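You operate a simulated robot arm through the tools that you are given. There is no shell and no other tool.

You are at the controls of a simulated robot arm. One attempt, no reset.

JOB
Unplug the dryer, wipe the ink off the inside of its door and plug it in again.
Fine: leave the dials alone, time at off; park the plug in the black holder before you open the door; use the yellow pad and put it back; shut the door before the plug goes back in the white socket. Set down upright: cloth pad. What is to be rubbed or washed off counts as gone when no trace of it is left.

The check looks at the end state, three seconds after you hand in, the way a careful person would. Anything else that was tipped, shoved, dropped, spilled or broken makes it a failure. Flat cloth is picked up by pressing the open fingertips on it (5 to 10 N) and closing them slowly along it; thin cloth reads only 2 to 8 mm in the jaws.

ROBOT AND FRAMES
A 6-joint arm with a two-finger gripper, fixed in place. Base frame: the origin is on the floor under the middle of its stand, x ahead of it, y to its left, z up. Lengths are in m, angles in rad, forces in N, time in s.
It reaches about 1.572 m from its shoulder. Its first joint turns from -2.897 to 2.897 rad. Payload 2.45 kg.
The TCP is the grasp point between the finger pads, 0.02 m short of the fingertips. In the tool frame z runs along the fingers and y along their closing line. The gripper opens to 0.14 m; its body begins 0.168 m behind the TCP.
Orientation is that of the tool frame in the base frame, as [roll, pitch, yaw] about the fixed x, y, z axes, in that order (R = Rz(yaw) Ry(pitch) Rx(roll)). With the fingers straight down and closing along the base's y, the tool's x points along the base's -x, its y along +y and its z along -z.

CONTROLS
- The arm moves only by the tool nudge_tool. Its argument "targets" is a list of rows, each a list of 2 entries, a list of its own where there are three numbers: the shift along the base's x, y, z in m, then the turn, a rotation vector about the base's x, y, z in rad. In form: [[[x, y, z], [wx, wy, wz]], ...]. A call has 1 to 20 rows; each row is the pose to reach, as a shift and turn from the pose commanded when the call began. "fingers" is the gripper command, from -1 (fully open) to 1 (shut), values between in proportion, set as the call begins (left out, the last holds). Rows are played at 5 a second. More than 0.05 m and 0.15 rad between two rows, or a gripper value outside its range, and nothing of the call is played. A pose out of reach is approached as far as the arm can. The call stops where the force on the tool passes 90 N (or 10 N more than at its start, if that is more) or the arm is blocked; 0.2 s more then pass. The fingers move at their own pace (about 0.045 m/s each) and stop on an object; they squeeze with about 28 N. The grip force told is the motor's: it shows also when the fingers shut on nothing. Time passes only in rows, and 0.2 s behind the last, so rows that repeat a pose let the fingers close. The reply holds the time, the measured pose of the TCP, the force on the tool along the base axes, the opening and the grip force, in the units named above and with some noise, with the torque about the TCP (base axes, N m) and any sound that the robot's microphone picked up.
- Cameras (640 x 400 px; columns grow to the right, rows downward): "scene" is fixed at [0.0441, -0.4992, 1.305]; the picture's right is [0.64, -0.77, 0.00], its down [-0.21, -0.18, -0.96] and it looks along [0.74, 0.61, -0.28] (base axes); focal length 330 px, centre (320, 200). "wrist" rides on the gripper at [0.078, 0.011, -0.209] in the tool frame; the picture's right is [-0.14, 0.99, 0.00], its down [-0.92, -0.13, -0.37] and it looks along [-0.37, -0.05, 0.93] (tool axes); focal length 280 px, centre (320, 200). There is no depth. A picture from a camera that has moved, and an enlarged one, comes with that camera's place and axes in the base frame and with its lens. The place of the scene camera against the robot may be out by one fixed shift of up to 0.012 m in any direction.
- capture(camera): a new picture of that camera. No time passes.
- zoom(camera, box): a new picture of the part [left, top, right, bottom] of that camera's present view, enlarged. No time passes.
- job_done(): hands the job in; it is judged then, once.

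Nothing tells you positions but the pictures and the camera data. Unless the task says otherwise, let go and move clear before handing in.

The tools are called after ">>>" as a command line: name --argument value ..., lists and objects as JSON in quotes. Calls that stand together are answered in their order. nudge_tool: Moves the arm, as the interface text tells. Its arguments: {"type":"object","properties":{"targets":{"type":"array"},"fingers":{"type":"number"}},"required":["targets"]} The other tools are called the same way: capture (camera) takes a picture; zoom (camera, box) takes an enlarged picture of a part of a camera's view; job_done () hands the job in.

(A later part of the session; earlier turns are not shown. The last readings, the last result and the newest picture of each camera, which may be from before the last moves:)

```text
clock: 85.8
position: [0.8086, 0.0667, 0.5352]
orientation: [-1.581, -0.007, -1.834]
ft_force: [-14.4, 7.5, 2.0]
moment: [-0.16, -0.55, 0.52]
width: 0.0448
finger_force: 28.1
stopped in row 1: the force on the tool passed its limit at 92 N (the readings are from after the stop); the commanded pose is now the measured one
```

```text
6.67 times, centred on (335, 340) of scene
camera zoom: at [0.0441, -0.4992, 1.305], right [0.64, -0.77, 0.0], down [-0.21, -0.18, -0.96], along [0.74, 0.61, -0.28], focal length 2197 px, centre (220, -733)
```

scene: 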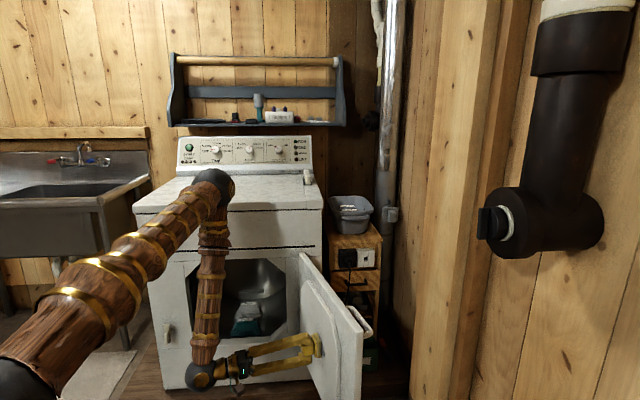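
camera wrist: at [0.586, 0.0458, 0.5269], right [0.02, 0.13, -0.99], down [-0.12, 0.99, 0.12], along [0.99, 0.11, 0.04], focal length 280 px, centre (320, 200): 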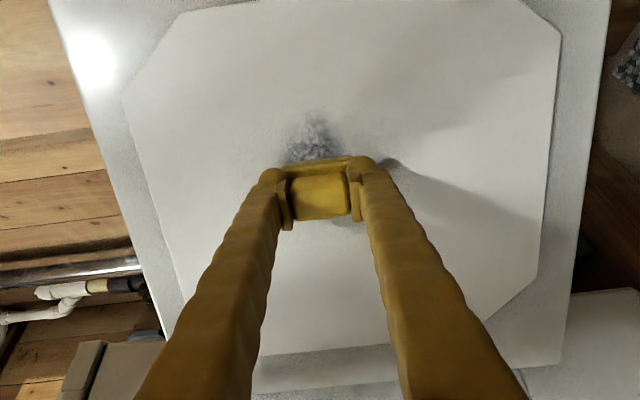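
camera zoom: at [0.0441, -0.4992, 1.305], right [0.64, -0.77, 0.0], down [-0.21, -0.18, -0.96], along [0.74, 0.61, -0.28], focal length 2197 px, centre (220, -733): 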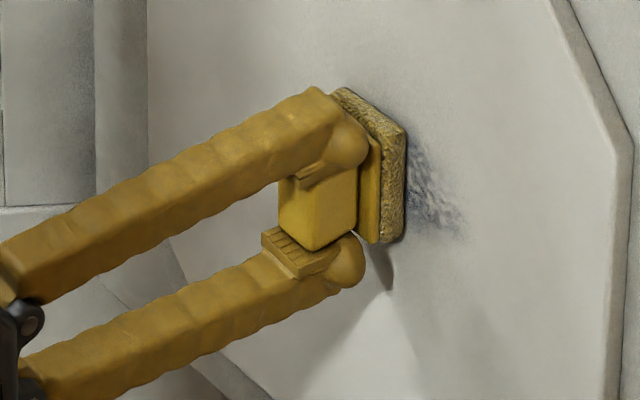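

Pressing works: the ink behind the pad has turned faint. I keep stroking with the measured slope, first on towards the hinge, then back.

>>> nudge_tool --targets '[[[0.0017, 0.0125, 0], [0, 0, 0]], [[0.0034, 0.025, 0], [0, 0, 0]], [[0.0051, 0.0375, 0], [0, 0, 0]], [[0.0067, 0.048, 0], [0, 0, 0]]]'

>>> capture --camera "wrist"

>>> zoom --camera "scene" --box '[300, 310, 370, 370]'

```text
clock: 86.8
position: [0.8151, 0.1151, 0.5352]
orientation: [-1.581, -0.008, -1.833]
ft_force: [1.2, -0.9, 0.6]
moment: [-0.01, 0.03, -0.02]
width: 0.0448
finger_force: 28.2
```

```text
taken
camera wrist: at [0.5919, 0.094, 0.5273], right [0.02, 0.13, -0.99], down [-0.11, 0.99, 0.12], along [0.99, 0.11, 0.04], focal length 280 px, centre (320, 200)
```

wrist: 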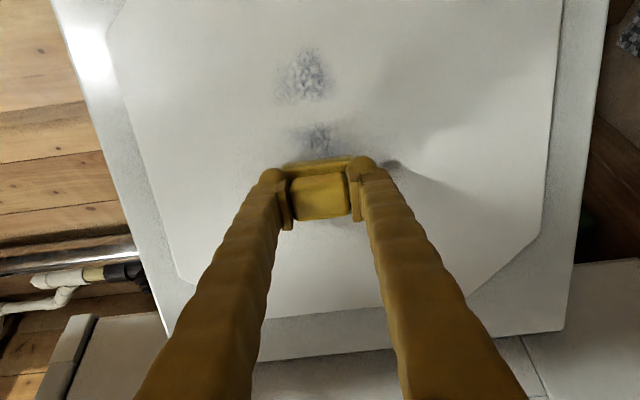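

```text
6.67 times, centred on (335, 340) of scene
camera zoom: at [0.0441, -0.4992, 1.305], right [0.64, -0.77, 0.0], down [-0.21, -0.18, -0.96], along [0.74, 0.61, -0.28], focal length 2197 px, centre (220, -733)
```

zoom: 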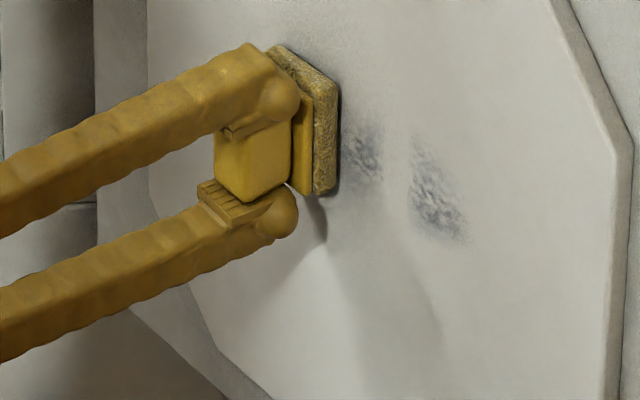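

A band in the middle is already clean; the rest is fainter. I press again slightly and stroke back towards the free edge with the refined slope.

>>> nudge_tool --targets '[[[0.002, 0, 0], [0, 0, 0]], [[0.0001, -0.012, 0], [0, 0, 0]], [[-0.0018, -0.024, 0], [0, 0, 0]], [[-0.0037, -0.036, 0], [0, 0, 0]], [[-0.0056, -0.048, 0], [0, 0, 0]], [[-0.0075, -0.06, 0], [0, 0, 0]], [[-0.0094, -0.072, 0], [0, 0, 0]]]'

>>> zoom --camera "scene" --box '[300, 310, 370, 370]'

>>> capture --camera "wrist"

```text
clock: 88.2
position: [0.8061, 0.0545, 0.5347]
orientation: [-1.584, -0.009, -1.834]
ft_force: [-19.3, -2.6, 1.2]
moment: [0.07, -0.72, -0.19]
width: 0.0446
finger_force: 28.2
stopped in row 7: the force on the tool passed its limit at 96 N (the readings are from after the stop); the commanded pose is now the measured one
```

```text
6.67 times, centred on (335, 340) of scene
camera zoom: at [0.0441, -0.4992, 1.305], right [0.64, -0.77, 0.0], down [-0.21, -0.18, -0.96], along [0.74, 0.61, -0.28], focal length 2197 px, centre (220, -733)
```

zoom: 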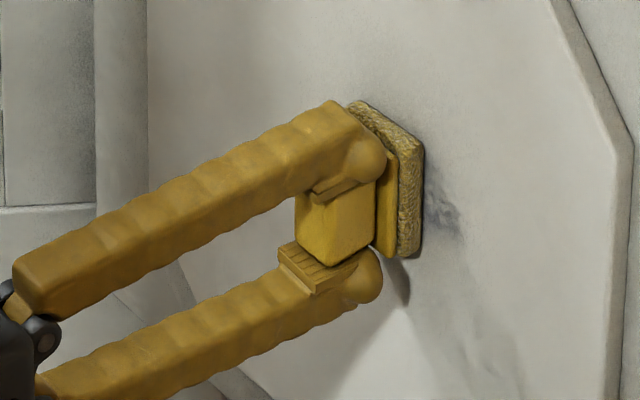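

```text
taken
camera wrist: at [0.5837, 0.0329, 0.5268], right [0.02, 0.13, -0.99], down [-0.12, 0.99, 0.12], along [0.99, 0.11, 0.03], focal length 280 px, centre (320, 200)
```

wrist: 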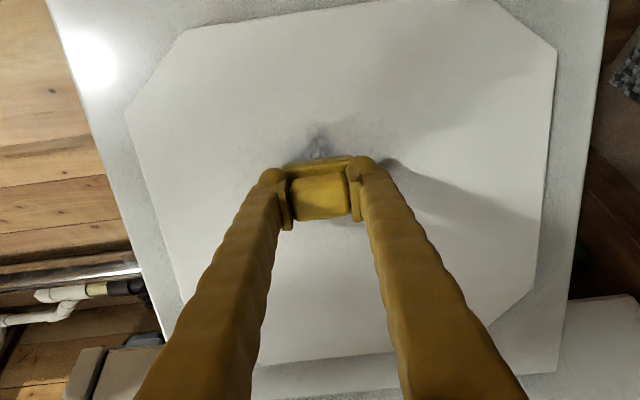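

Progress is good. I continue this stroke to beyond the ink's free-edge end.

>>> nudge_tool --targets '[[[-0.0019, -0.012, 0], [0, 0, 0]], [[-0.0038, -0.024, 0], [0, 0, 0]], [[-0.0057, -0.036, 0], [0, 0, 0]], [[-0.0077, -0.048, 0], [0, 0, 0]]]'

>>> nudge_tool --targets '[[[-0.0018, -0.012, 0], [0, 0, 0]], [[-0.0037, -0.024, 0], [0, 0, 0]], [[-0.0055, -0.036, 0], [0, 0, 0]]]'

>>> capture --camera "wrist"

>>> zoom --camera "scene" --box '[300, 310, 370, 370]'

```text
clock: 89.2
position: [0.7998, 0.0071, 0.533]
orientation: [-1.584, -0.009, -1.83]
ft_force: [-69.9, 39.1, -0.7]
moment: [-0.61, -1.4, 0.86]
width: 0.0449
finger_force: 28.4
```

```text
clock: 89.6
position: [0.7965, -0.0009, 0.5336]
orientation: [-1.587, -0.01, -1.828]
ft_force: [-17.1, -1.2, 1.6]
moment: [0.02, -0.67, -0.26]
width: 0.045
finger_force: 28.1
stopped in row 1: the force on the tool passed its limit at 91 N (the readings are from after the stop); the commanded pose is now the measured one
```

```text
taken
camera wrist: at [0.5741, -0.0227, 0.5268], right [0.02, 0.13, -0.99], down [-0.12, 0.99, 0.12], along [0.99, 0.12, 0.03], focal length 280 px, centre (320, 200)
```

wrist: 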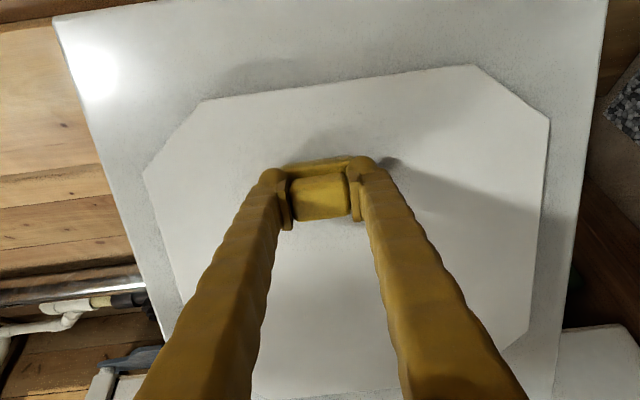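

```text
6.67 times, centred on (335, 340) of scene
camera zoom: at [0.0441, -0.4992, 1.305], right [0.64, -0.77, 0.0], down [-0.21, -0.18, -0.96], along [0.74, 0.61, -0.28], focal length 2197 px, centre (220, -733)
```

zoom: 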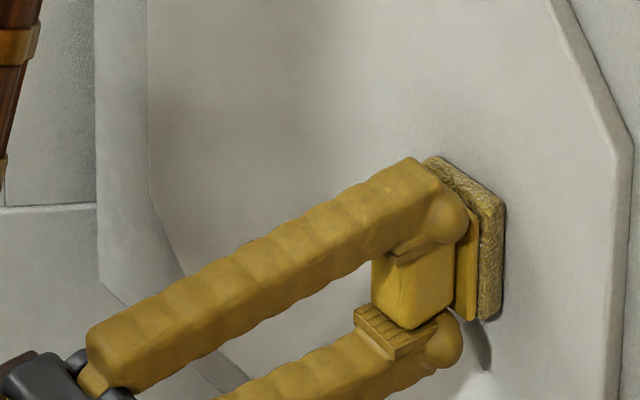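

The ink looks gone from where the pad has passed. I back off and inspect the plate closely for any trace.

>>> nudge_tool --targets '[[[-0.02, 0.0053, 0], [0, 0, 0]], [[-0.045, 0.012, 0], [0, 0, 0]], [[-0.07, 0.0187, 0], [0, 0, 0]]]'

>>> capture --camera "wrist"

>>> zoom --camera "wrist" --box '[230, 100, 410, 220]'

>>> zoom --camera "scene" --box '[305, 310, 375, 360]'

```text
clock: 90.4
position: [0.7483, 0.0368, 0.538]
orientation: [-1.608, -0.008, -1.848]
ft_force: [0.1, 0.2, -1.1]
moment: [0.01, 0.02, 0.02]
width: 0.0447
finger_force: 27.1
out of reach, approached as far as the arm can: row 1, 2, 3
```

```text
taken
camera wrist: at [0.5242, 0.0177, 0.5348], right [0.0, 0.13, -0.99], down [-0.1, 0.99, 0.13], along [1.0, 0.1, 0.01], focal length 280 px, centre (320, 200)
```

wrist: 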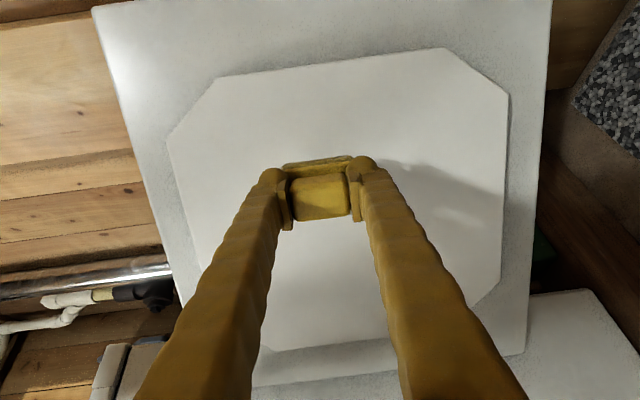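

```text
3.33 times, centred on (320, 160) of wrist
camera zoom: at [0.5242, 0.0177, 0.5348], right [0.0, 0.13, -0.99], down [-0.1, 0.99, 0.13], along [1.0, 0.1, 0.01], focal length 935 px, centre (320, 333)
```

zoom: 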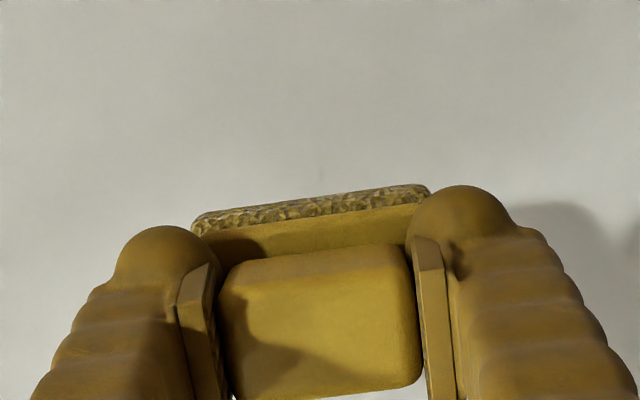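

```text
8.00 times, centred on (340, 335) of scene
camera zoom: at [0.0441, -0.4992, 1.305], right [0.64, -0.77, 0.0], down [-0.21, -0.18, -0.96], along [0.74, 0.61, -0.28], focal length 2636 px, centre (160, -880)
```

zoom: 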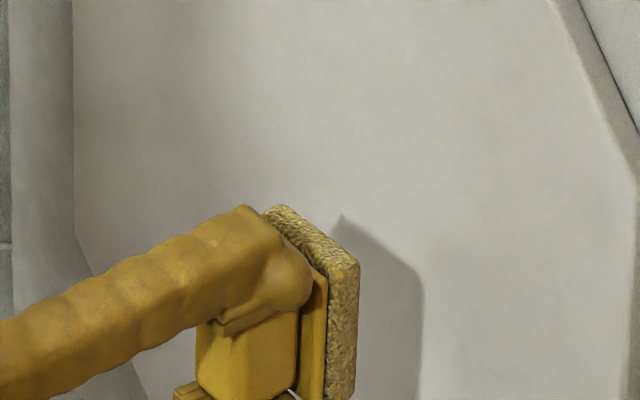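

It looks clean here. I move further back to see the whole plate without the pad in the way.

>>> nudge_tool --targets '[[[-0.028, 0.027, 0], [0, 0, -0.048]], [[-0.057, 0.054, 0], [0, 0, -0.097]], [[-0.085, 0.081, 0], [0, 0, -0.145]], [[-0.114, 0.108, 0], [0, 0, -0.194]], [[-0.142, 0.135, 0], [0, 0, -0.242]], [[-0.142, 0.135, 0.04], [0, 0, -0.242]], [[-0.142, 0.135, 0.08], [0, 0, -0.242]], [[-0.142, 0.135, 0.12], [0, 0, -0.242]]]'

>>> capture --camera "wrist"

>>> capture --camera "scene"

>>> zoom --camera "scene" --box '[300, 290, 380, 370]'

```text
clock: 92.2
position: [0.608, 0.1725, 0.6583]
orientation: [-1.584, -0.01, -2.072]
ft_force: [0.2, -0.6, -0.5]
moment: [0.01, 0.03, -0.01]
width: 0.045
finger_force: 28.2
```

```text
taken
camera wrist: at [0.3855, 0.2041, 0.651], right [0.05, 0.12, -0.99], down [0.12, 0.98, 0.12], along [0.99, -0.13, 0.03], focal length 280 px, centre (320, 200)
```

wrist: 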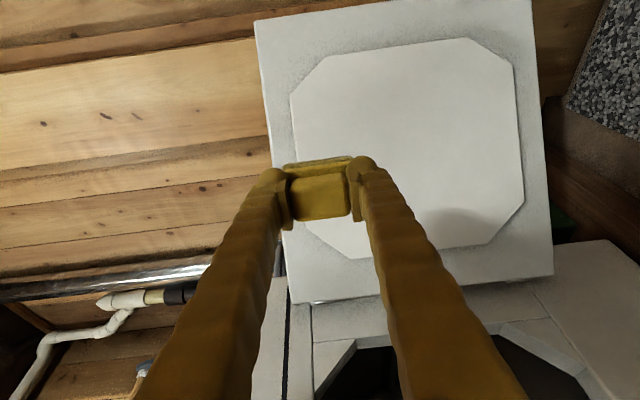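

```text
taken
```

scene: 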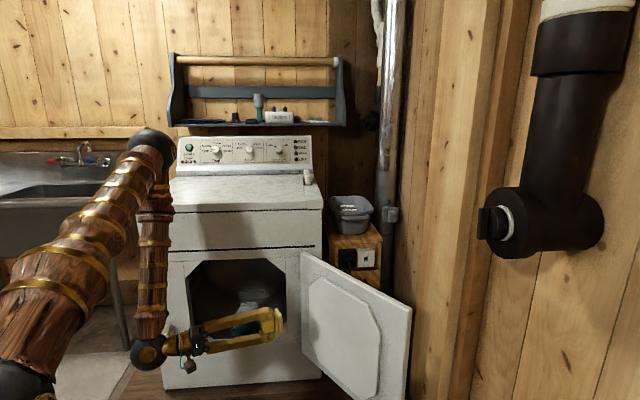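

```text
5.00 times, centred on (340, 330) of scene
camera zoom: at [0.0441, -0.4992, 1.305], right [0.64, -0.77, 0.0], down [-0.21, -0.18, -0.96], along [0.74, 0.61, -0.28], focal length 1648 px, centre (220, -450)
```

zoom: 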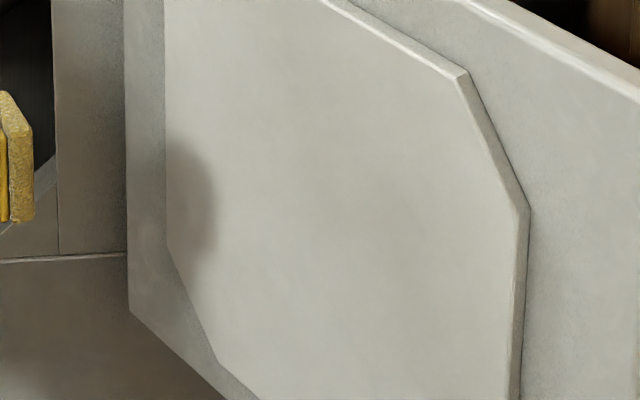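

The plate looks clean from both cameras. I check at higher enlargement for any faint remnant.

>>> zoom --camera "scene" --box '[308, 315, 348, 350]'

>>> zoom --camera "scene" --box '[335, 315, 375, 365]'

>>> zoom --camera "wrist" --box '[340, 60, 470, 180]'

>>> zoom --camera "wrist" --box '[400, 110, 530, 250]'

```text
11.43 times, centred on (328, 332) of scene
camera zoom: at [0.0441, -0.4992, 1.305], right [0.64, -0.77, 0.0], down [-0.21, -0.18, -0.96], along [0.74, 0.61, -0.28], focal length 3766 px, centre (229, -1314)
```

zoom: 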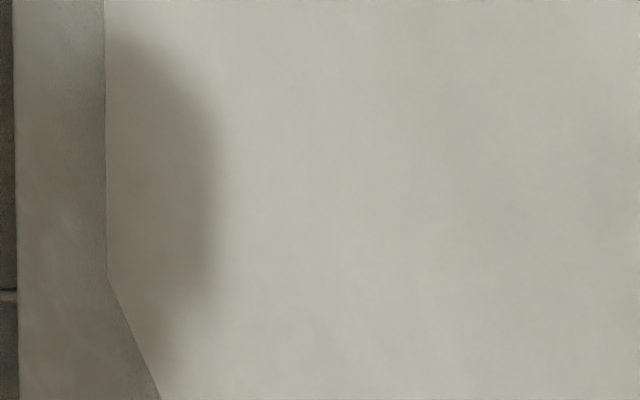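

```text
8.00 times, centred on (355, 340) of scene
camera zoom: at [0.0441, -0.4992, 1.305], right [0.64, -0.77, 0.0], down [-0.21, -0.18, -0.96], along [0.74, 0.61, -0.28], focal length 2636 px, centre (40, -920)
```

zoom: 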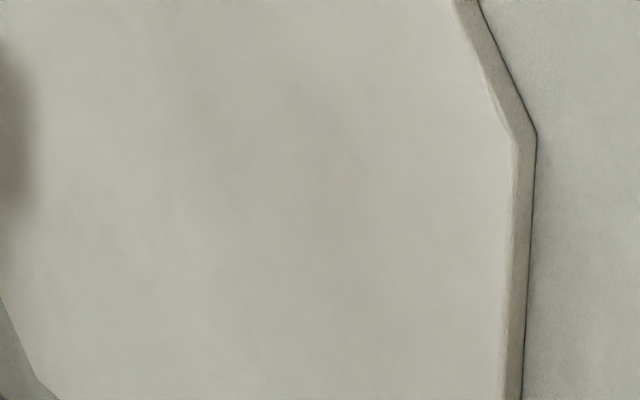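

```text
3.33 times, centred on (405, 120) of wrist
camera zoom: at [0.3855, 0.2041, 0.651], right [0.05, 0.12, -0.99], down [0.12, 0.98, 0.12], along [0.99, -0.13, 0.03], focal length 935 px, centre (37, 467)
```

zoom: 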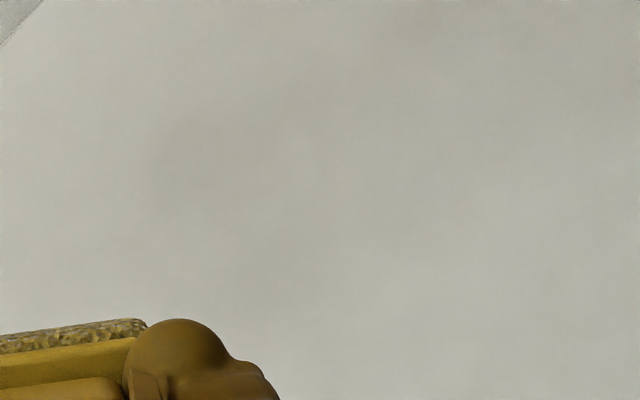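

```text
2.86 times, centred on (465, 180) of wrist
camera zoom: at [0.3855, 0.2041, 0.651], right [0.05, 0.12, -0.99], down [0.12, 0.98, 0.12], along [0.99, -0.13, 0.03], focal length 801 px, centre (-94, 257)
```

zoom: 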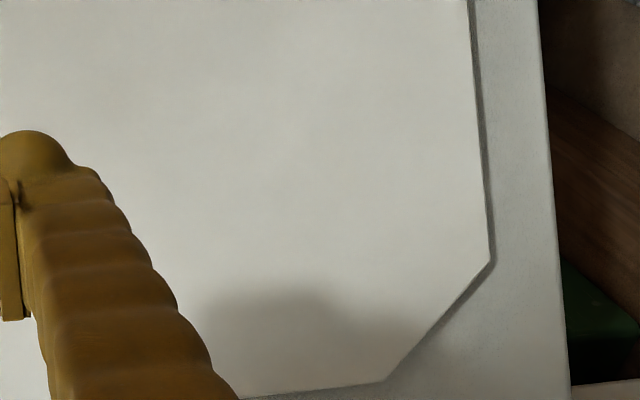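

Nothing shows. One more look at the highest enlargement over the exact former ink area.

>>> zoom --camera "wrist" --box '[370, 75, 430, 125]'

>>> zoom --camera "wrist" --box '[370, 115, 430, 165]'

>>> zoom --camera "scene" --box '[322, 320, 352, 345]'

>>> zoom --camera "scene" --box '[335, 330, 365, 355]'

```text
8.00 times, centred on (400, 100) of wrist
camera zoom: at [0.3855, 0.2041, 0.651], right [0.05, 0.12, -0.99], down [0.12, 0.98, 0.12], along [0.99, -0.13, 0.03], focal length 2243 px, centre (-320, 1000)
```

zoom: 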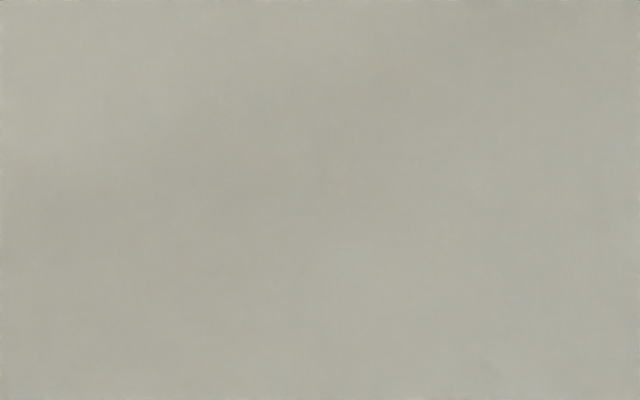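

```text
8.00 times, centred on (400, 140) of wrist
camera zoom: at [0.3855, 0.2041, 0.651], right [0.05, 0.12, -0.99], down [0.12, 0.98, 0.12], along [0.99, -0.13, 0.03], focal length 2243 px, centre (-320, 680)
```

zoom: 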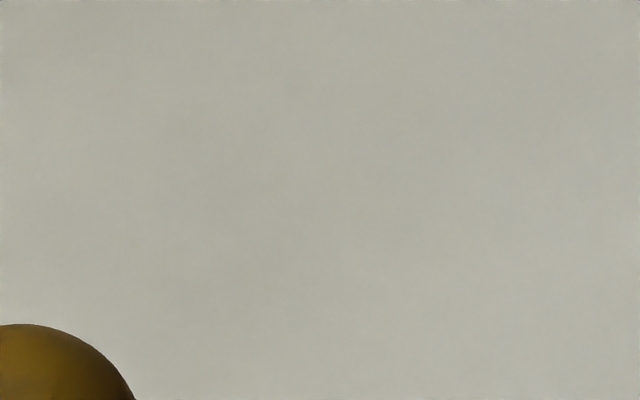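

```text
16.00 times, centred on (337, 332) of scene
camera zoom: at [0.0441, -0.4992, 1.305], right [0.64, -0.77, 0.0], down [-0.21, -0.18, -0.96], along [0.74, 0.61, -0.28], focal length 5272 px, centre (48, -1920)
```

zoom: 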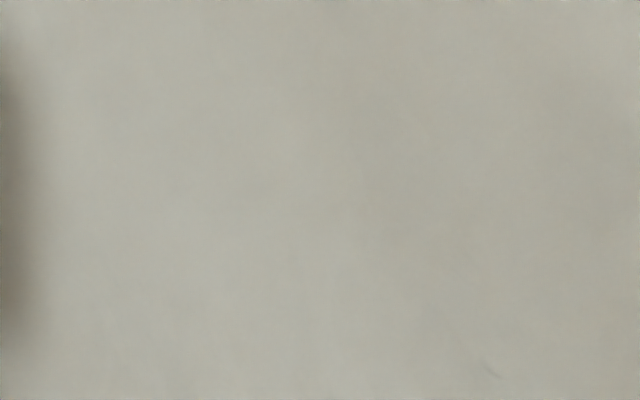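

```text
16.00 times, centred on (350, 342) of scene
camera zoom: at [0.0441, -0.4992, 1.305], right [0.64, -0.77, 0.0], down [-0.21, -0.18, -0.96], along [0.74, 0.61, -0.28], focal length 5272 px, centre (-160, -2080)
```

zoom: 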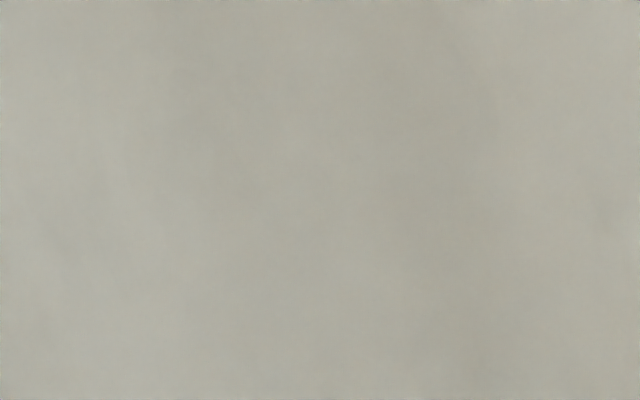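

I notice one very faint dash near the lower margin (about z=0.509). The sole was tilted slightly, so I level it and will go over the lower and upper margins again.

>>> nudge_tool --targets '[[[0.0253, -0.0071, -0.0243], [-0.0008, -0.002, 0.0403]], [[0.0507, -0.0142, -0.0487], [-0.0017, -0.0041, 0.0807]], [[0.076, -0.0213, -0.073], [-0.0025, -0.0061, 0.121]], [[0.1013, -0.0283, -0.0973], [-0.0033, -0.0081, 0.1613]], [[0.1267, -0.0354, -0.1217], [-0.0042, -0.0102, 0.2017]], [[0.152, -0.0425, -0.146], [-0.005, -0.0122, 0.242]], [[0.152, -0.0425, -0.146], [-0.005, -0.0122, 0.242]]]'

>>> capture --camera "wrist"

```text
clock: 93.8
position: [0.7584, 0.1277, 0.5122]
orientation: [-1.571, -0.009, -1.829]
ft_force: [-0.6, 0.3, 0.4]
moment: [0.0, 0.01, -0.01]
width: 0.0447
finger_force: 28.3
```

```text
taken
camera wrist: at [0.5354, 0.1058, 0.5024], right [0.03, 0.12, -0.99], down [-0.12, 0.99, 0.12], along [0.99, 0.12, 0.05], focal length 280 px, centre (320, 200)
```

wrist: 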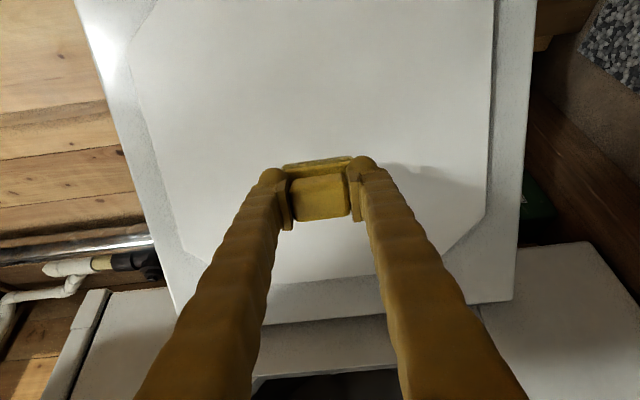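

Level now. Before pressing again I look closely at the former ink area from here.

>>> zoom --camera "wrist" --box '[240, 50, 400, 160]'

>>> zoom --camera "wrist" --box '[280, 90, 370, 155]'

```text
3.64 times, centred on (320, 105) of wrist
camera zoom: at [0.5354, 0.1058, 0.5024], right [0.03, 0.12, -0.99], down [-0.12, 0.99, 0.12], along [0.99, 0.12, 0.05], focal length 1020 px, centre (320, 546)
```

zoom: 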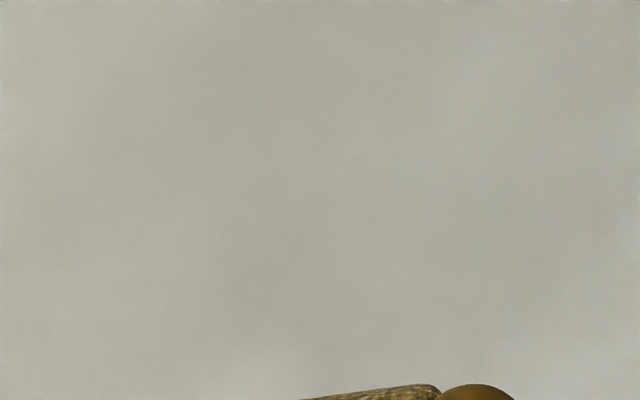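

```text
6.15 times, centred on (325, 122) of wrist
camera zoom: at [0.5354, 0.1058, 0.5024], right [0.03, 0.12, -0.99], down [-0.12, 0.99, 0.12], along [0.99, 0.12, 0.05], focal length 1726 px, centre (289, 677)
```

zoom: 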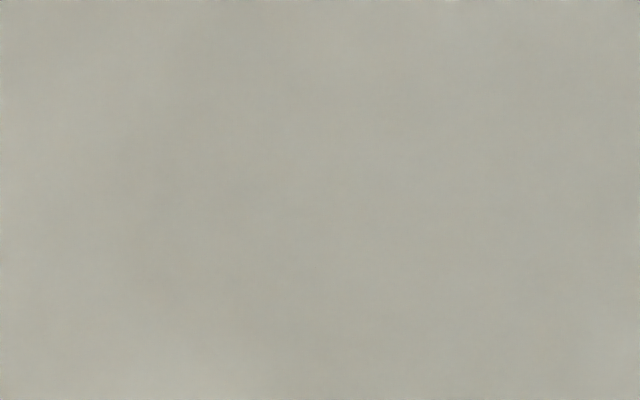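

No trace visible, but for safety I'll make one more pressed pass slightly lower. I approach the plate near the hinge side.

>>> nudge_tool --targets '[[[0.02, -0.006, 0], [0, 0, 0]], [[0.038, -0.011, 0], [0, 0, 0]], [[0.05, -0.014, 0], [0, 0, 0]], [[0.054, -0.014, 0], [0, 0, 0]], [[0.056, -0.014, 0], [0, 0, 0]]]'

>>> nudge_tool --targets '[[[0.001, 0, 0], [0, 0, 0]], [[0.002, 0, 0], [0, 0, 0]]]'

```text
clock: 95.0
position: [0.8156, 0.1137, 0.5126]
orientation: [-1.574, -0.009, -1.83]
ft_force: [0.2, 0.6, -0.8]
moment: [0.03, -0.01, -0.02]
width: 0.0446
finger_force: 28.0
```

```text
clock: 95.6
position: [0.8171, 0.1141, 0.5108]
orientation: [-1.573, -0.01, -1.83]
ft_force: [-21.9, -1.3, 4.1]
moment: [-0.04, -0.5, 0.05]
width: 0.0445
finger_force: 27.6
```

Contact with 22 N. I stroke towards the free edge at this lower height.

>>> nudge_tool --targets '[[[-0.002, -0.012, 0], [0, 0, 0]], [[-0.004, -0.024, 0], [0, 0, 0]], [[-0.006, -0.036, 0], [0, 0, 0]], [[-0.008, -0.048, 0], [0, 0, 0]], [[-0.01, -0.06, 0], [0, 0, 0]]]'

>>> nudge_tool --targets '[[[-0.002, -0.012, 0], [0, 0, 0]], [[-0.004, -0.024, 0], [0, 0, 0]], [[-0.0061, -0.036, 0], [0, 0, 0]], [[-0.0082, -0.048, 0], [0, 0, 0]], [[-0.0103, -0.06, 0], [0, 0, 0]]]'

>>> zoom --camera "scene" --box '[290, 290, 410, 390]'

```text
clock: 96.8
position: [0.8071, 0.0543, 0.5102]
orientation: [-1.572, -0.011, -1.831]
ft_force: [-66.2, 36.4, 1.2]
moment: [-0.07, -0.29, 0.73]
width: 0.0445
finger_force: 28.0
```

```text
clock: 97.3
position: [0.8038, 0.0386, 0.5102]
orientation: [-1.573, -0.01, -1.83]
ft_force: [-16.6, -2.9, 0.4]
moment: [0.0, -0.43, -0.31]
width: 0.0446
finger_force: 28.2
stopped in row 2: the force on the tool passed its limit at 92 N (the readings are from after the stop); the commanded pose is now the measured one
```

```text
4.00 times, centred on (350, 340) of scene
camera zoom: at [0.0441, -0.4992, 1.305], right [0.64, -0.77, 0.0], down [-0.21, -0.18, -0.96], along [0.74, 0.61, -0.28], focal length 1318 px, centre (200, -360)
```

zoom: 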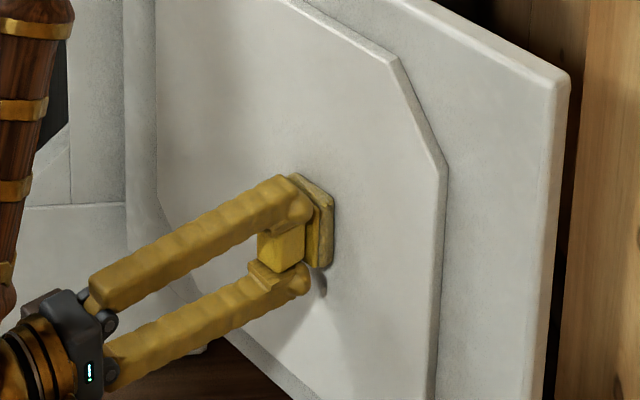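

I continue this pass with a slightly steeper slope to keep the force moderate.

>>> nudge_tool --targets '[[[-0.0024, -0.012, 0], [0, 0, 0]], [[-0.0048, -0.024, 0], [0, 0, 0]], [[-0.0072, -0.036, 0], [0, 0, 0]]]'

>>> nudge_tool --targets '[[[-0.0024, -0.012, 0], [0, 0, 0]], [[-0.0046, -0.022, 0], [0, 0, 0]]]'

```text
clock: 98.2
position: [0.7978, 0.0022, 0.5114]
orientation: [-1.577, -0.012, -1.83]
ft_force: [-4.7, -0.3, -0.8]
moment: [-0.01, -0.15, 0.04]
width: 0.0449
finger_force: 28.3
```

```text
clock: 98.6
position: [0.7977, -0.0062, 0.511]
orientation: [-1.586, -0.013, -1.826]
ft_force: [-21.9, 2.1, 4.9]
moment: [-0.12, -0.91, -0.19]
width: 0.045
finger_force: 28.1
out of reach, approached as far as the arm can: row 1, 2
stopped in row 2: the force on the tool passed its limit at 110 N (the readings are from after the stop); the commanded pose is now the measured one
```

I now lift to the upper margin and stroke back towards the hinge.

>>> nudge_tool --targets '[[[0.0012, 0.012, 0.012], [0, 0, 0]], [[0.0032, 0.024, 0.024], [0, 0, 0]], [[0.0038, 0.028, 0.036], [0, 0, 0]], [[0.0038, 0.028, 0.045], [0, 0, 0]]]'

>>> nudge_tool --targets '[[[0.0022, 0.012, 0], [0, 0, 0]], [[0.0044, 0.024, 0], [0, 0, 0]], [[0.0066, 0.036, 0], [0, 0, 0]]]'

```text
clock: 99.6
position: [0.8008, 0.0221, 0.5542]
orientation: [-1.585, -0.011, -1.827]
ft_force: [-13.5, 2.5, -5.2]
moment: [-0.05, -0.23, 0.04]
width: 0.0448
finger_force: 28.3
```

```text
clock: 100.4
position: [0.8072, 0.0579, 0.5546]
orientation: [-1.585, -0.011, -1.828]
ft_force: [-0.1, 0.7, -1.2]
moment: [-0.01, 0.01, 0.03]
width: 0.0448
finger_force: 28.6
```

Contact faded at the end; I press in 1.5 mm and continue to the hinge-side end, then back.

>>> nudge_tool --targets '[[[0.0016, 0, 0], [0, 0, 0]], [[0.0036, 0.012, 0], [0, 0, 0]], [[0.0056, 0.024, 0], [0, 0, 0]], [[0.0077, 0.036, 0], [0, 0, 0]], [[0.0098, 0.048, 0], [0, 0, 0]]]'

>>> nudge_tool --targets '[[[-0.0017, -0.012, 0], [0, 0, 0]], [[-0.0037, -0.024, 0], [0, 0, 0]], [[-0.0058, -0.036, 0], [0, 0, 0]], [[-0.008, -0.048, 0], [0, 0, 0]], [[-0.0103, -0.06, 0], [0, 0, 0]]]'

>>> zoom --camera "scene" --box '[290, 290, 410, 390]'

```text
clock: 101.6
position: [0.8161, 0.1053, 0.554]
orientation: [-1.588, -0.012, -1.827]
ft_force: [-65.5, -9.9, -1.4]
moment: [0.21, -1.74, 0.03]
width: 0.0448
finger_force: 28.6
```

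```text
clock: 102.2
position: [0.8142, 0.0926, 0.5557]
orientation: [-1.588, -0.012, -1.82]
ft_force: [-18.7, -1.7, 2.9]
moment: [0.02, -0.73, -0.16]
width: 0.045
finger_force: 28.0
stopped in row 2: the force on the tool passed its limit at 91 N (the readings are from after the stop); the commanded pose is now the measured one
```

```text
4.00 times, centred on (350, 340) of scene
camera zoom: at [0.0441, -0.4992, 1.305], right [0.64, -0.77, 0.0], down [-0.21, -0.18, -0.96], along [0.74, 0.61, -0.28], focal length 1318 px, centre (200, -360)
```

zoom: 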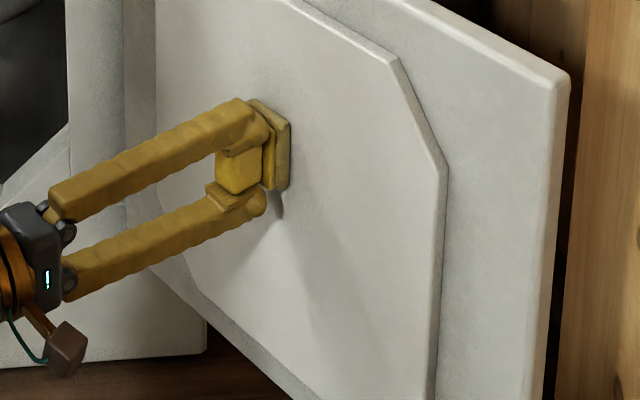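

One last stroke at this height towards the free edge.

>>> nudge_tool --targets '[[[-0.0023, -0.012, 0], [0, 0, 0]], [[-0.0045, -0.024, 0], [0, 0, 0]], [[-0.0067, -0.036, 0], [0, 0, 0]], [[-0.0089, -0.048, 0], [0, 0, 0]]]'

>>> nudge_tool --targets '[[[-0.0021, -0.012, 0], [0, 0, 0]], [[-0.0042, -0.024, 0], [0, 0, 0]], [[-0.0062, -0.034, 0], [0, 0, 0]]]'

```text
clock: 103.2
position: [0.8055, 0.0448, 0.5543]
orientation: [-1.586, -0.012, -1.82]
ft_force: [-18.9, 9.0, -0.7]
moment: [-0.29, -0.57, 0.3]
width: 0.0445
finger_force: 27.5
```

```text
clock: 104.0
position: [0.7988, 0.0116, 0.5557]
orientation: [-1.588, -0.009, -1.82]
ft_force: [-2.2, -1.5, -0.6]
moment: [0.02, -0.08, -0.04]
width: 0.0447
finger_force: 28.5
```

The whole area has been gone over. I retreat and view the plate once more.

>>> nudge_tool --targets '[[[-0.025, 0.012, 0], [0, 0, -0.03]], [[-0.055, 0.035, 0.01], [0, 0, -0.08]], [[-0.085, 0.063, 0.03], [0, 0, -0.13]], [[-0.115, 0.09, 0.05], [0, 0, -0.18]], [[-0.145, 0.118, 0.07], [0, 0, -0.22]], [[-0.17, 0.145, 0.09], [0, 0, -0.25]], [[-0.19, 0.16, 0.12], [0, 0, -0.26]]]'

>>> capture --camera "wrist"

>>> capture --camera "scene"

>>> zoom --camera "scene" --box '[315, 310, 375, 360]'

>>> zoom --camera "wrist" --box '[340, 50, 480, 180]'

```text
clock: 105.6
position: [0.6088, 0.1699, 0.6768]
orientation: [-1.588, -0.011, -2.082]
ft_force: [-1.1, 0.6, -0.3]
moment: [0.0, 0.0, 0.01]
width: 0.0448
finger_force: 28.5
```

```text
taken
camera wrist: at [0.387, 0.2039, 0.6695], right [0.05, 0.12, -0.99], down [0.13, 0.98, 0.12], along [0.99, -0.14, 0.03], focal length 280 px, centre (320, 200)
```

wrist: 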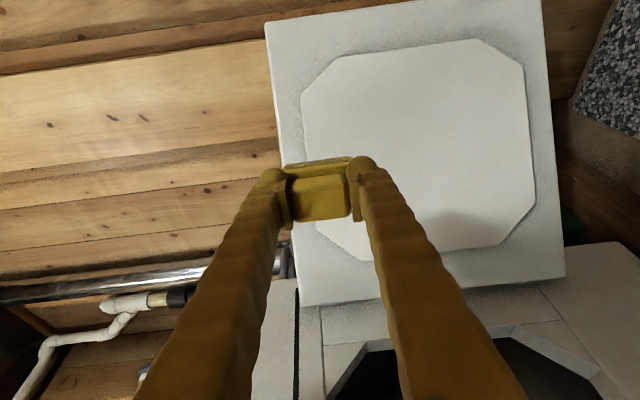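

```text
taken
```

scene: 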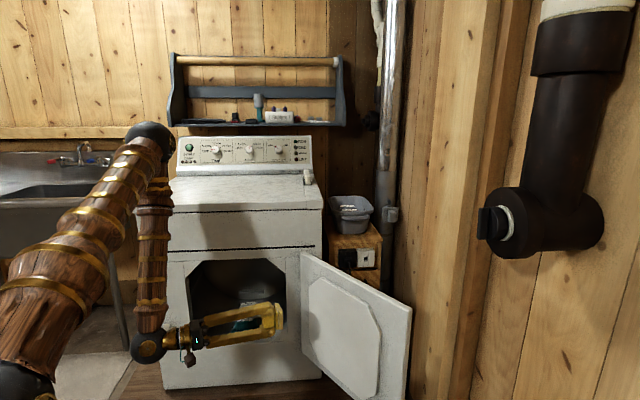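

```text
8.00 times, centred on (345, 335) of scene
camera zoom: at [0.0441, -0.4992, 1.305], right [0.64, -0.77, 0.0], down [-0.21, -0.18, -0.96], along [0.74, 0.61, -0.28], focal length 2636 px, centre (120, -880)
```

zoom: 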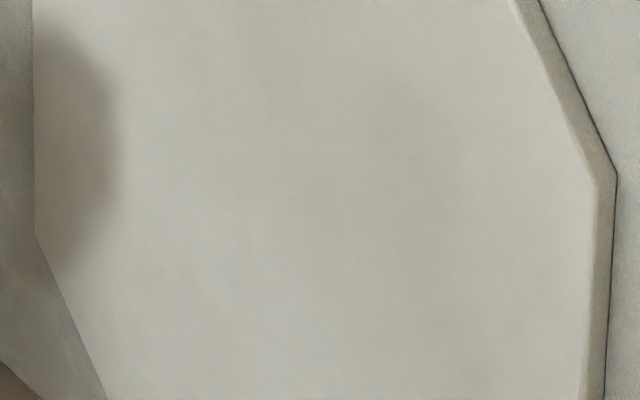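

```text
3.08 times, centred on (410, 115) of wrist
camera zoom: at [0.387, 0.2039, 0.6695], right [0.05, 0.12, -0.99], down [0.13, 0.98, 0.12], along [0.99, -0.14, 0.03], focal length 863 px, centre (43, 462)
```

zoom: 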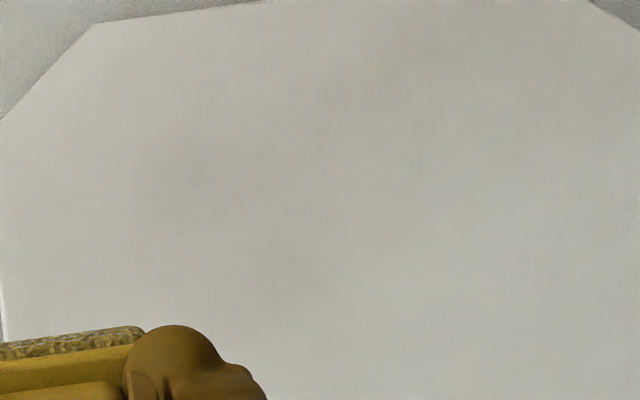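

The plate is clean everywhere. Now I carry the pad back: first rising and turning the gripper to point down again.

>>> nudge_tool --targets '[[[-0.0011, 0.0038, 0.0279], [0.0475, 0.0847, 0]], [[-0.0022, 0.0075, 0.0558], [0.095, 0.1694, 0]], [[-0.0033, 0.0113, 0.0836], [0.1424, 0.254, 0]], [[-0.0044, 0.0151, 0.1115], [0.1899, 0.3387, 0]], [[-0.0055, 0.0188, 0.1394], [0.2374, 0.4234, 0]], [[-0.0066, 0.0226, 0.1673], [0.2849, 0.5081, 0]], [[-0.0077, 0.0263, 0.1951], [0.3324, 0.5928, 0]], [[-0.0088, 0.0301, 0.223], [0.3799, 0.6774, 0]], [[-0.0213, 0.0414, 0.2505], [0.4273, 0.7621, 0]], [[-0.0338, 0.0526, 0.278], [0.4748, 0.8468, 0]], [[-0.0463, 0.0639, 0.3055], [0.5223, 0.9315, 0]], [[-0.0588, 0.0751, 0.333], [0.5698, 1.0161, 0]], [[-0.0713, 0.0864, 0.3605], [0.6173, 1.1008, 0]], [[-0.0838, 0.0976, 0.388], [0.6648, 1.1855, 0]], [[-0.0963, 0.1089, 0.4155], [0.7122, 1.2702, 0]], [[-0.1088, 0.1201, 0.443], [0.7597, 1.3548, 0]]]'

>>> capture --camera "wrist"

>>> capture --camera "scene"

```text
clock: 109.0
position: [0.4997, 0.29, 1.119]
orientation: [3.14, 0.002, -2.07]
ft_force: [0.1, -0.4, -0.8]
moment: [0.0, -0.01, 0.02]
width: 0.0447
finger_force: 27.8
out of reach, approached as far as the arm can: row 3, 4
```

```text
taken
camera wrist: at [0.4528, 0.227, 1.3279], right [-0.8, 0.6, 0.0], down [0.55, 0.75, 0.37], along [0.22, 0.3, -0.93], focal length 280 px, centre (320, 200)
```

wrist: 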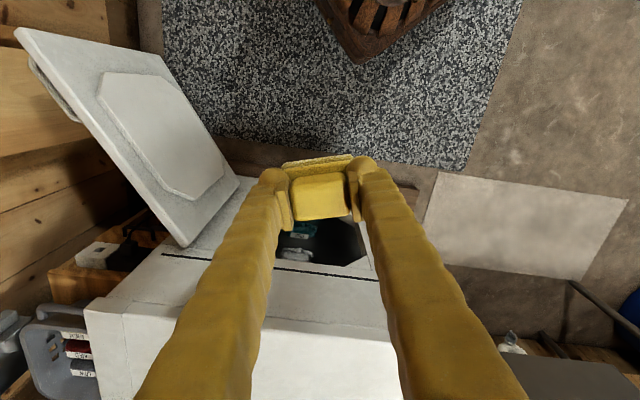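

```text
taken
```

scene: 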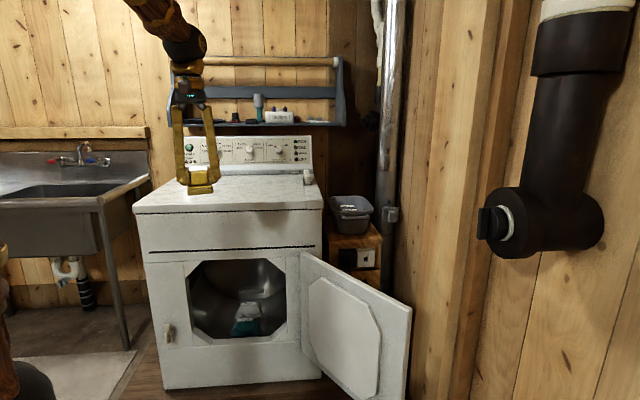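

The tool points down again. I check how the pad sits in the fingers before putting it back.

>>> zoom --camera "wrist" --box '[240, 120, 400, 240]'

>>> zoom --camera "scene" --box '[150, 130, 250, 210]'

```text
3.33 times, centred on (320, 180) of wrist
camera zoom: at [0.4528, 0.227, 1.3279], right [-0.8, 0.6, 0.0], down [0.55, 0.75, 0.37], along [0.22, 0.3, -0.93], focal length 935 px, centre (320, 267)
```

zoom: 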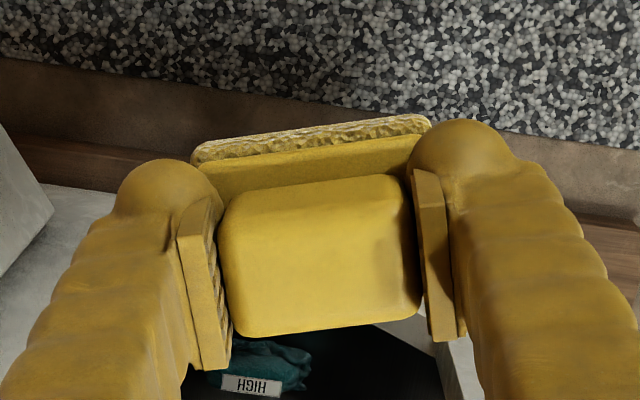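

```text
5.00 times, centred on (200, 170) of scene
camera zoom: at [0.0441, -0.4992, 1.305], right [0.64, -0.77, 0.0], down [-0.21, -0.18, -0.96], along [0.74, 0.61, -0.28], focal length 1648 px, centre (920, 350)
```

zoom: 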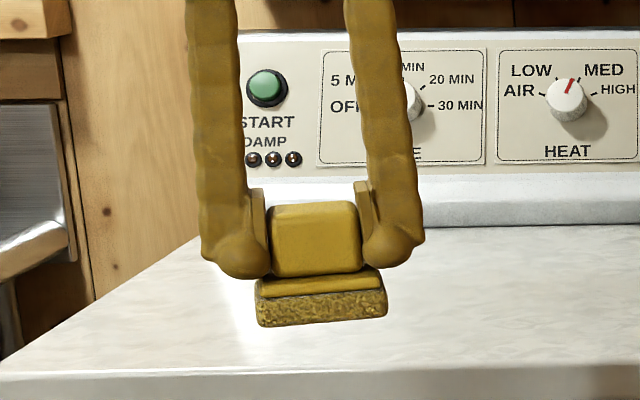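

The pad sits as at pick-up. I carry it back over its spot on the dryer top.

>>> nudge_tool --targets '[[[0.016, 0.0378, 0], [0, 0, -0.0238]], [[0.032, 0.0756, 0], [0, 0, -0.0477]], [[0.0479, 0.1134, 0], [0, 0, -0.0715]], [[0.0639, 0.1512, 0], [0, 0, -0.0953]], [[0.0799, 0.189, 0], [0, 0, -0.1192]], [[0.0959, 0.2267, 0], [0, 0, -0.143]], [[0.1119, 0.2645, 0], [0, 0, -0.1668]], [[0.1279, 0.3023, 0], [0, 0, -0.1907]], [[0.1438, 0.3401, 0], [0, 0, -0.2145]], [[0.1598, 0.3779, 0], [0, 0, -0.2383]], [[0.1758, 0.4157, 0], [0, 0, -0.2622]], [[0.1918, 0.4535, 0], [0, 0, -0.286]], [[0.1918, 0.4535, -0.04], [0, 0, -0.286]], [[0.1918, 0.4535, -0.075], [0, 0, -0.286]], [[0.1918, 0.4535, -0.075], [0, 0, -0.286]]]'

>>> capture --camera "wrist"

>>> zoom --camera "scene" --box '[150, 150, 230, 210]'

```text
clock: 112.2
position: [0.6925, 0.7447, 1.0436]
orientation: [-3.139, 0.003, -2.357]
ft_force: [0.6, -0.7, -0.9]
moment: [-0.02, -0.02, 0.0]
width: 0.0445
finger_force: 28.4
```

```text
taken
camera wrist: at [0.6277, 0.697, 1.2519], right [-0.6, 0.8, 0.0], down [0.74, 0.56, 0.37], along [0.3, 0.22, -0.93], focal length 280 px, centre (320, 200)
```

wrist: 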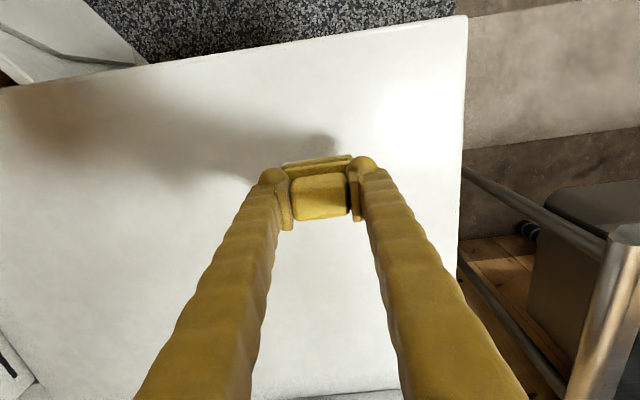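

```text
6.67 times, centred on (190, 180) of scene
camera zoom: at [0.0441, -0.4992, 1.305], right [0.64, -0.77, 0.0], down [-0.21, -0.18, -0.96], along [0.74, 0.61, -0.28], focal length 2197 px, centre (1187, 333)
```

zoom: 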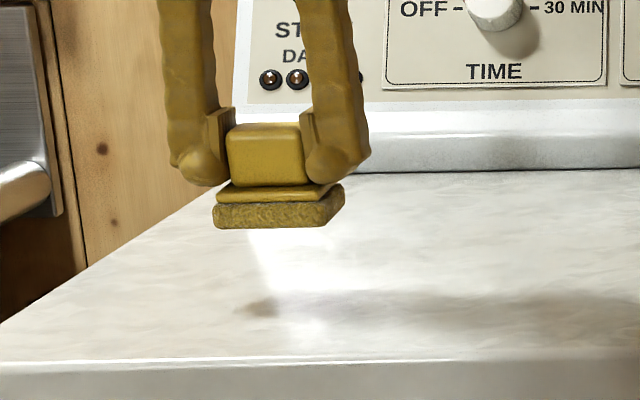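

The pad has slid about 3 mm deeper between the fingers, so it will touch down slightly later. I lower it slowly until it touches.

>>> nudge_tool --targets '[[[-0.0007, -0.0008, -0.015], [0, 0, 0]], [[-0.0007, -0.0008, -0.03], [0, 0, 0]], [[-0.0007, -0.0008, -0.038], [0, 0, 0]], [[-0.0007, -0.0008, -0.041], [0, 0, 0]]]'

>>> nudge_tool --targets '[[[0, 0, -0.001], [0, 0, 0]], [[0, 0, -0.002], [0, 0, 0]], [[0, 0, -0.003], [0, 0, 0]]]'

>>> zoom --camera "scene" --box '[150, 150, 230, 210]'

```text
clock: 113.2
position: [0.6913, 0.7434, 1.001]
orientation: [-3.14, 0.001, -2.356]
ft_force: [0.2, -1.1, -1.7]
moment: [-0.02, 0.03, -0.02]
width: 0.0446
finger_force: 28.0
```

```text
clock: 114.0
position: [0.6912, 0.7431, 0.9987]
orientation: [-3.139, 0.003, -2.356]
ft_force: [0.0, -0.4, -0.9]
moment: [-0.02, 0.02, 0.01]
width: 0.0445
finger_force: 28.4
```

```text
6.67 times, centred on (190, 180) of scene
camera zoom: at [0.0441, -0.4992, 1.305], right [0.64, -0.77, 0.0], down [-0.21, -0.18, -0.96], along [0.74, 0.61, -0.28], focal length 2197 px, centre (1187, 333)
```

zoom: 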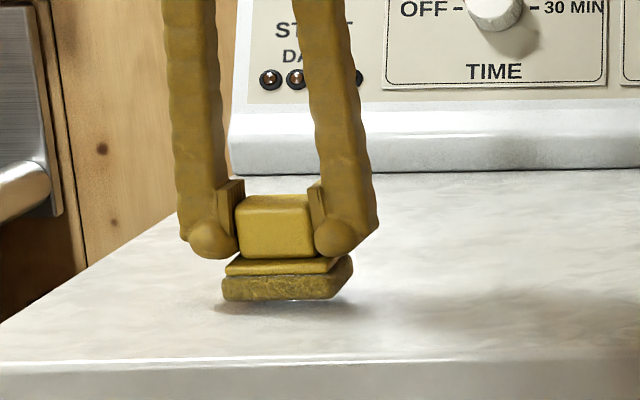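

There's still a thin gap under the sole. I keep lowering by a millimetre at a time.

>>> nudge_tool --targets '[[[0, 0, -0.001], [0, 0, 0]], [[0, 0, -0.002], [0, 0, 0]]]'

>>> nudge_tool --targets '[[[0, 0, -0.001], [0, 0, 0]], [[0, 0, -0.002], [0, 0, 0]]]'

>>> zoom --camera "scene" --box '[160, 165, 220, 205]'

```text
clock: 114.6
position: [0.6909, 0.7435, 0.9985]
orientation: [-3.14, 0.002, -2.357]
ft_force: [-0.5, 0.1, -0.8]
moment: [0.0, -0.01, 0.0]
width: 0.0445
finger_force: 28.3
```

```text
clock: 115.2
position: [0.6913, 0.7438, 0.9953]
orientation: [-3.14, 0.003, -2.356]
ft_force: [-0.2, 0.0, -0.7]
moment: [-0.01, -0.04, 0.01]
width: 0.0446
finger_force: 28.2
```

```text
10.00 times, centred on (190, 185) of scene
camera zoom: at [0.0441, -0.4992, 1.305], right [0.64, -0.77, 0.0], down [-0.21, -0.18, -0.96], along [0.74, 0.61, -0.28], focal length 3295 px, centre (1620, 350)
```

zoom: 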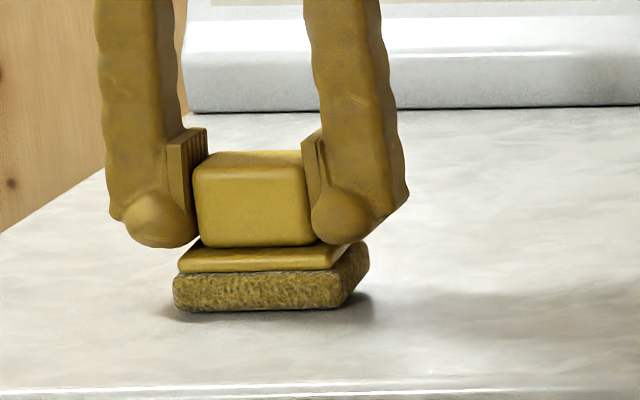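

Nearly touching. I lower a bit further.

>>> nudge_tool --targets '[[[0, 0, -0.001], [0, 0, 0]], [[0, 0, -0.002], [0, 0, 0]]]'

>>> nudge_tool --targets '[[[0, 0, -0.001], [0, 0, 0]], [[0, 0, -0.002], [0, 0, 0]]]'

>>> zoom --camera "scene" --box '[160, 165, 220, 205]'

```text
clock: 115.8
position: [0.6911, 0.7431, 0.9952]
orientation: [3.142, 0.002, -2.357]
ft_force: [1.9, -2.2, 19.4]
moment: [-0.33, 0.31, 0.0]
width: 0.0445
finger_force: 27.8
```

```text
clock: 116.4
position: [0.6918, 0.7435, 0.9924]
orientation: [-3.14, 0.007, -2.356]
ft_force: [8.6, 7.7, 39.7]
moment: [-0.24, 0.25, 0.02]
width: 0.045
finger_force: 27.9
```

```text
10.00 times, centred on (190, 185) of scene
camera zoom: at [0.0441, -0.4992, 1.305], right [0.64, -0.77, 0.0], down [-0.21, -0.18, -0.96], along [0.74, 0.61, -0.28], focal length 3295 px, centre (1620, 350)
```

zoom: 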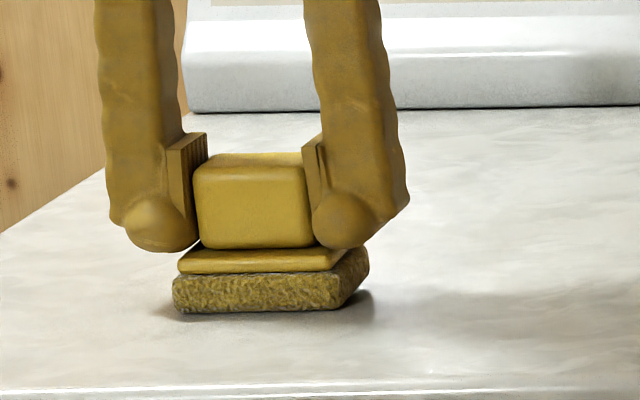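

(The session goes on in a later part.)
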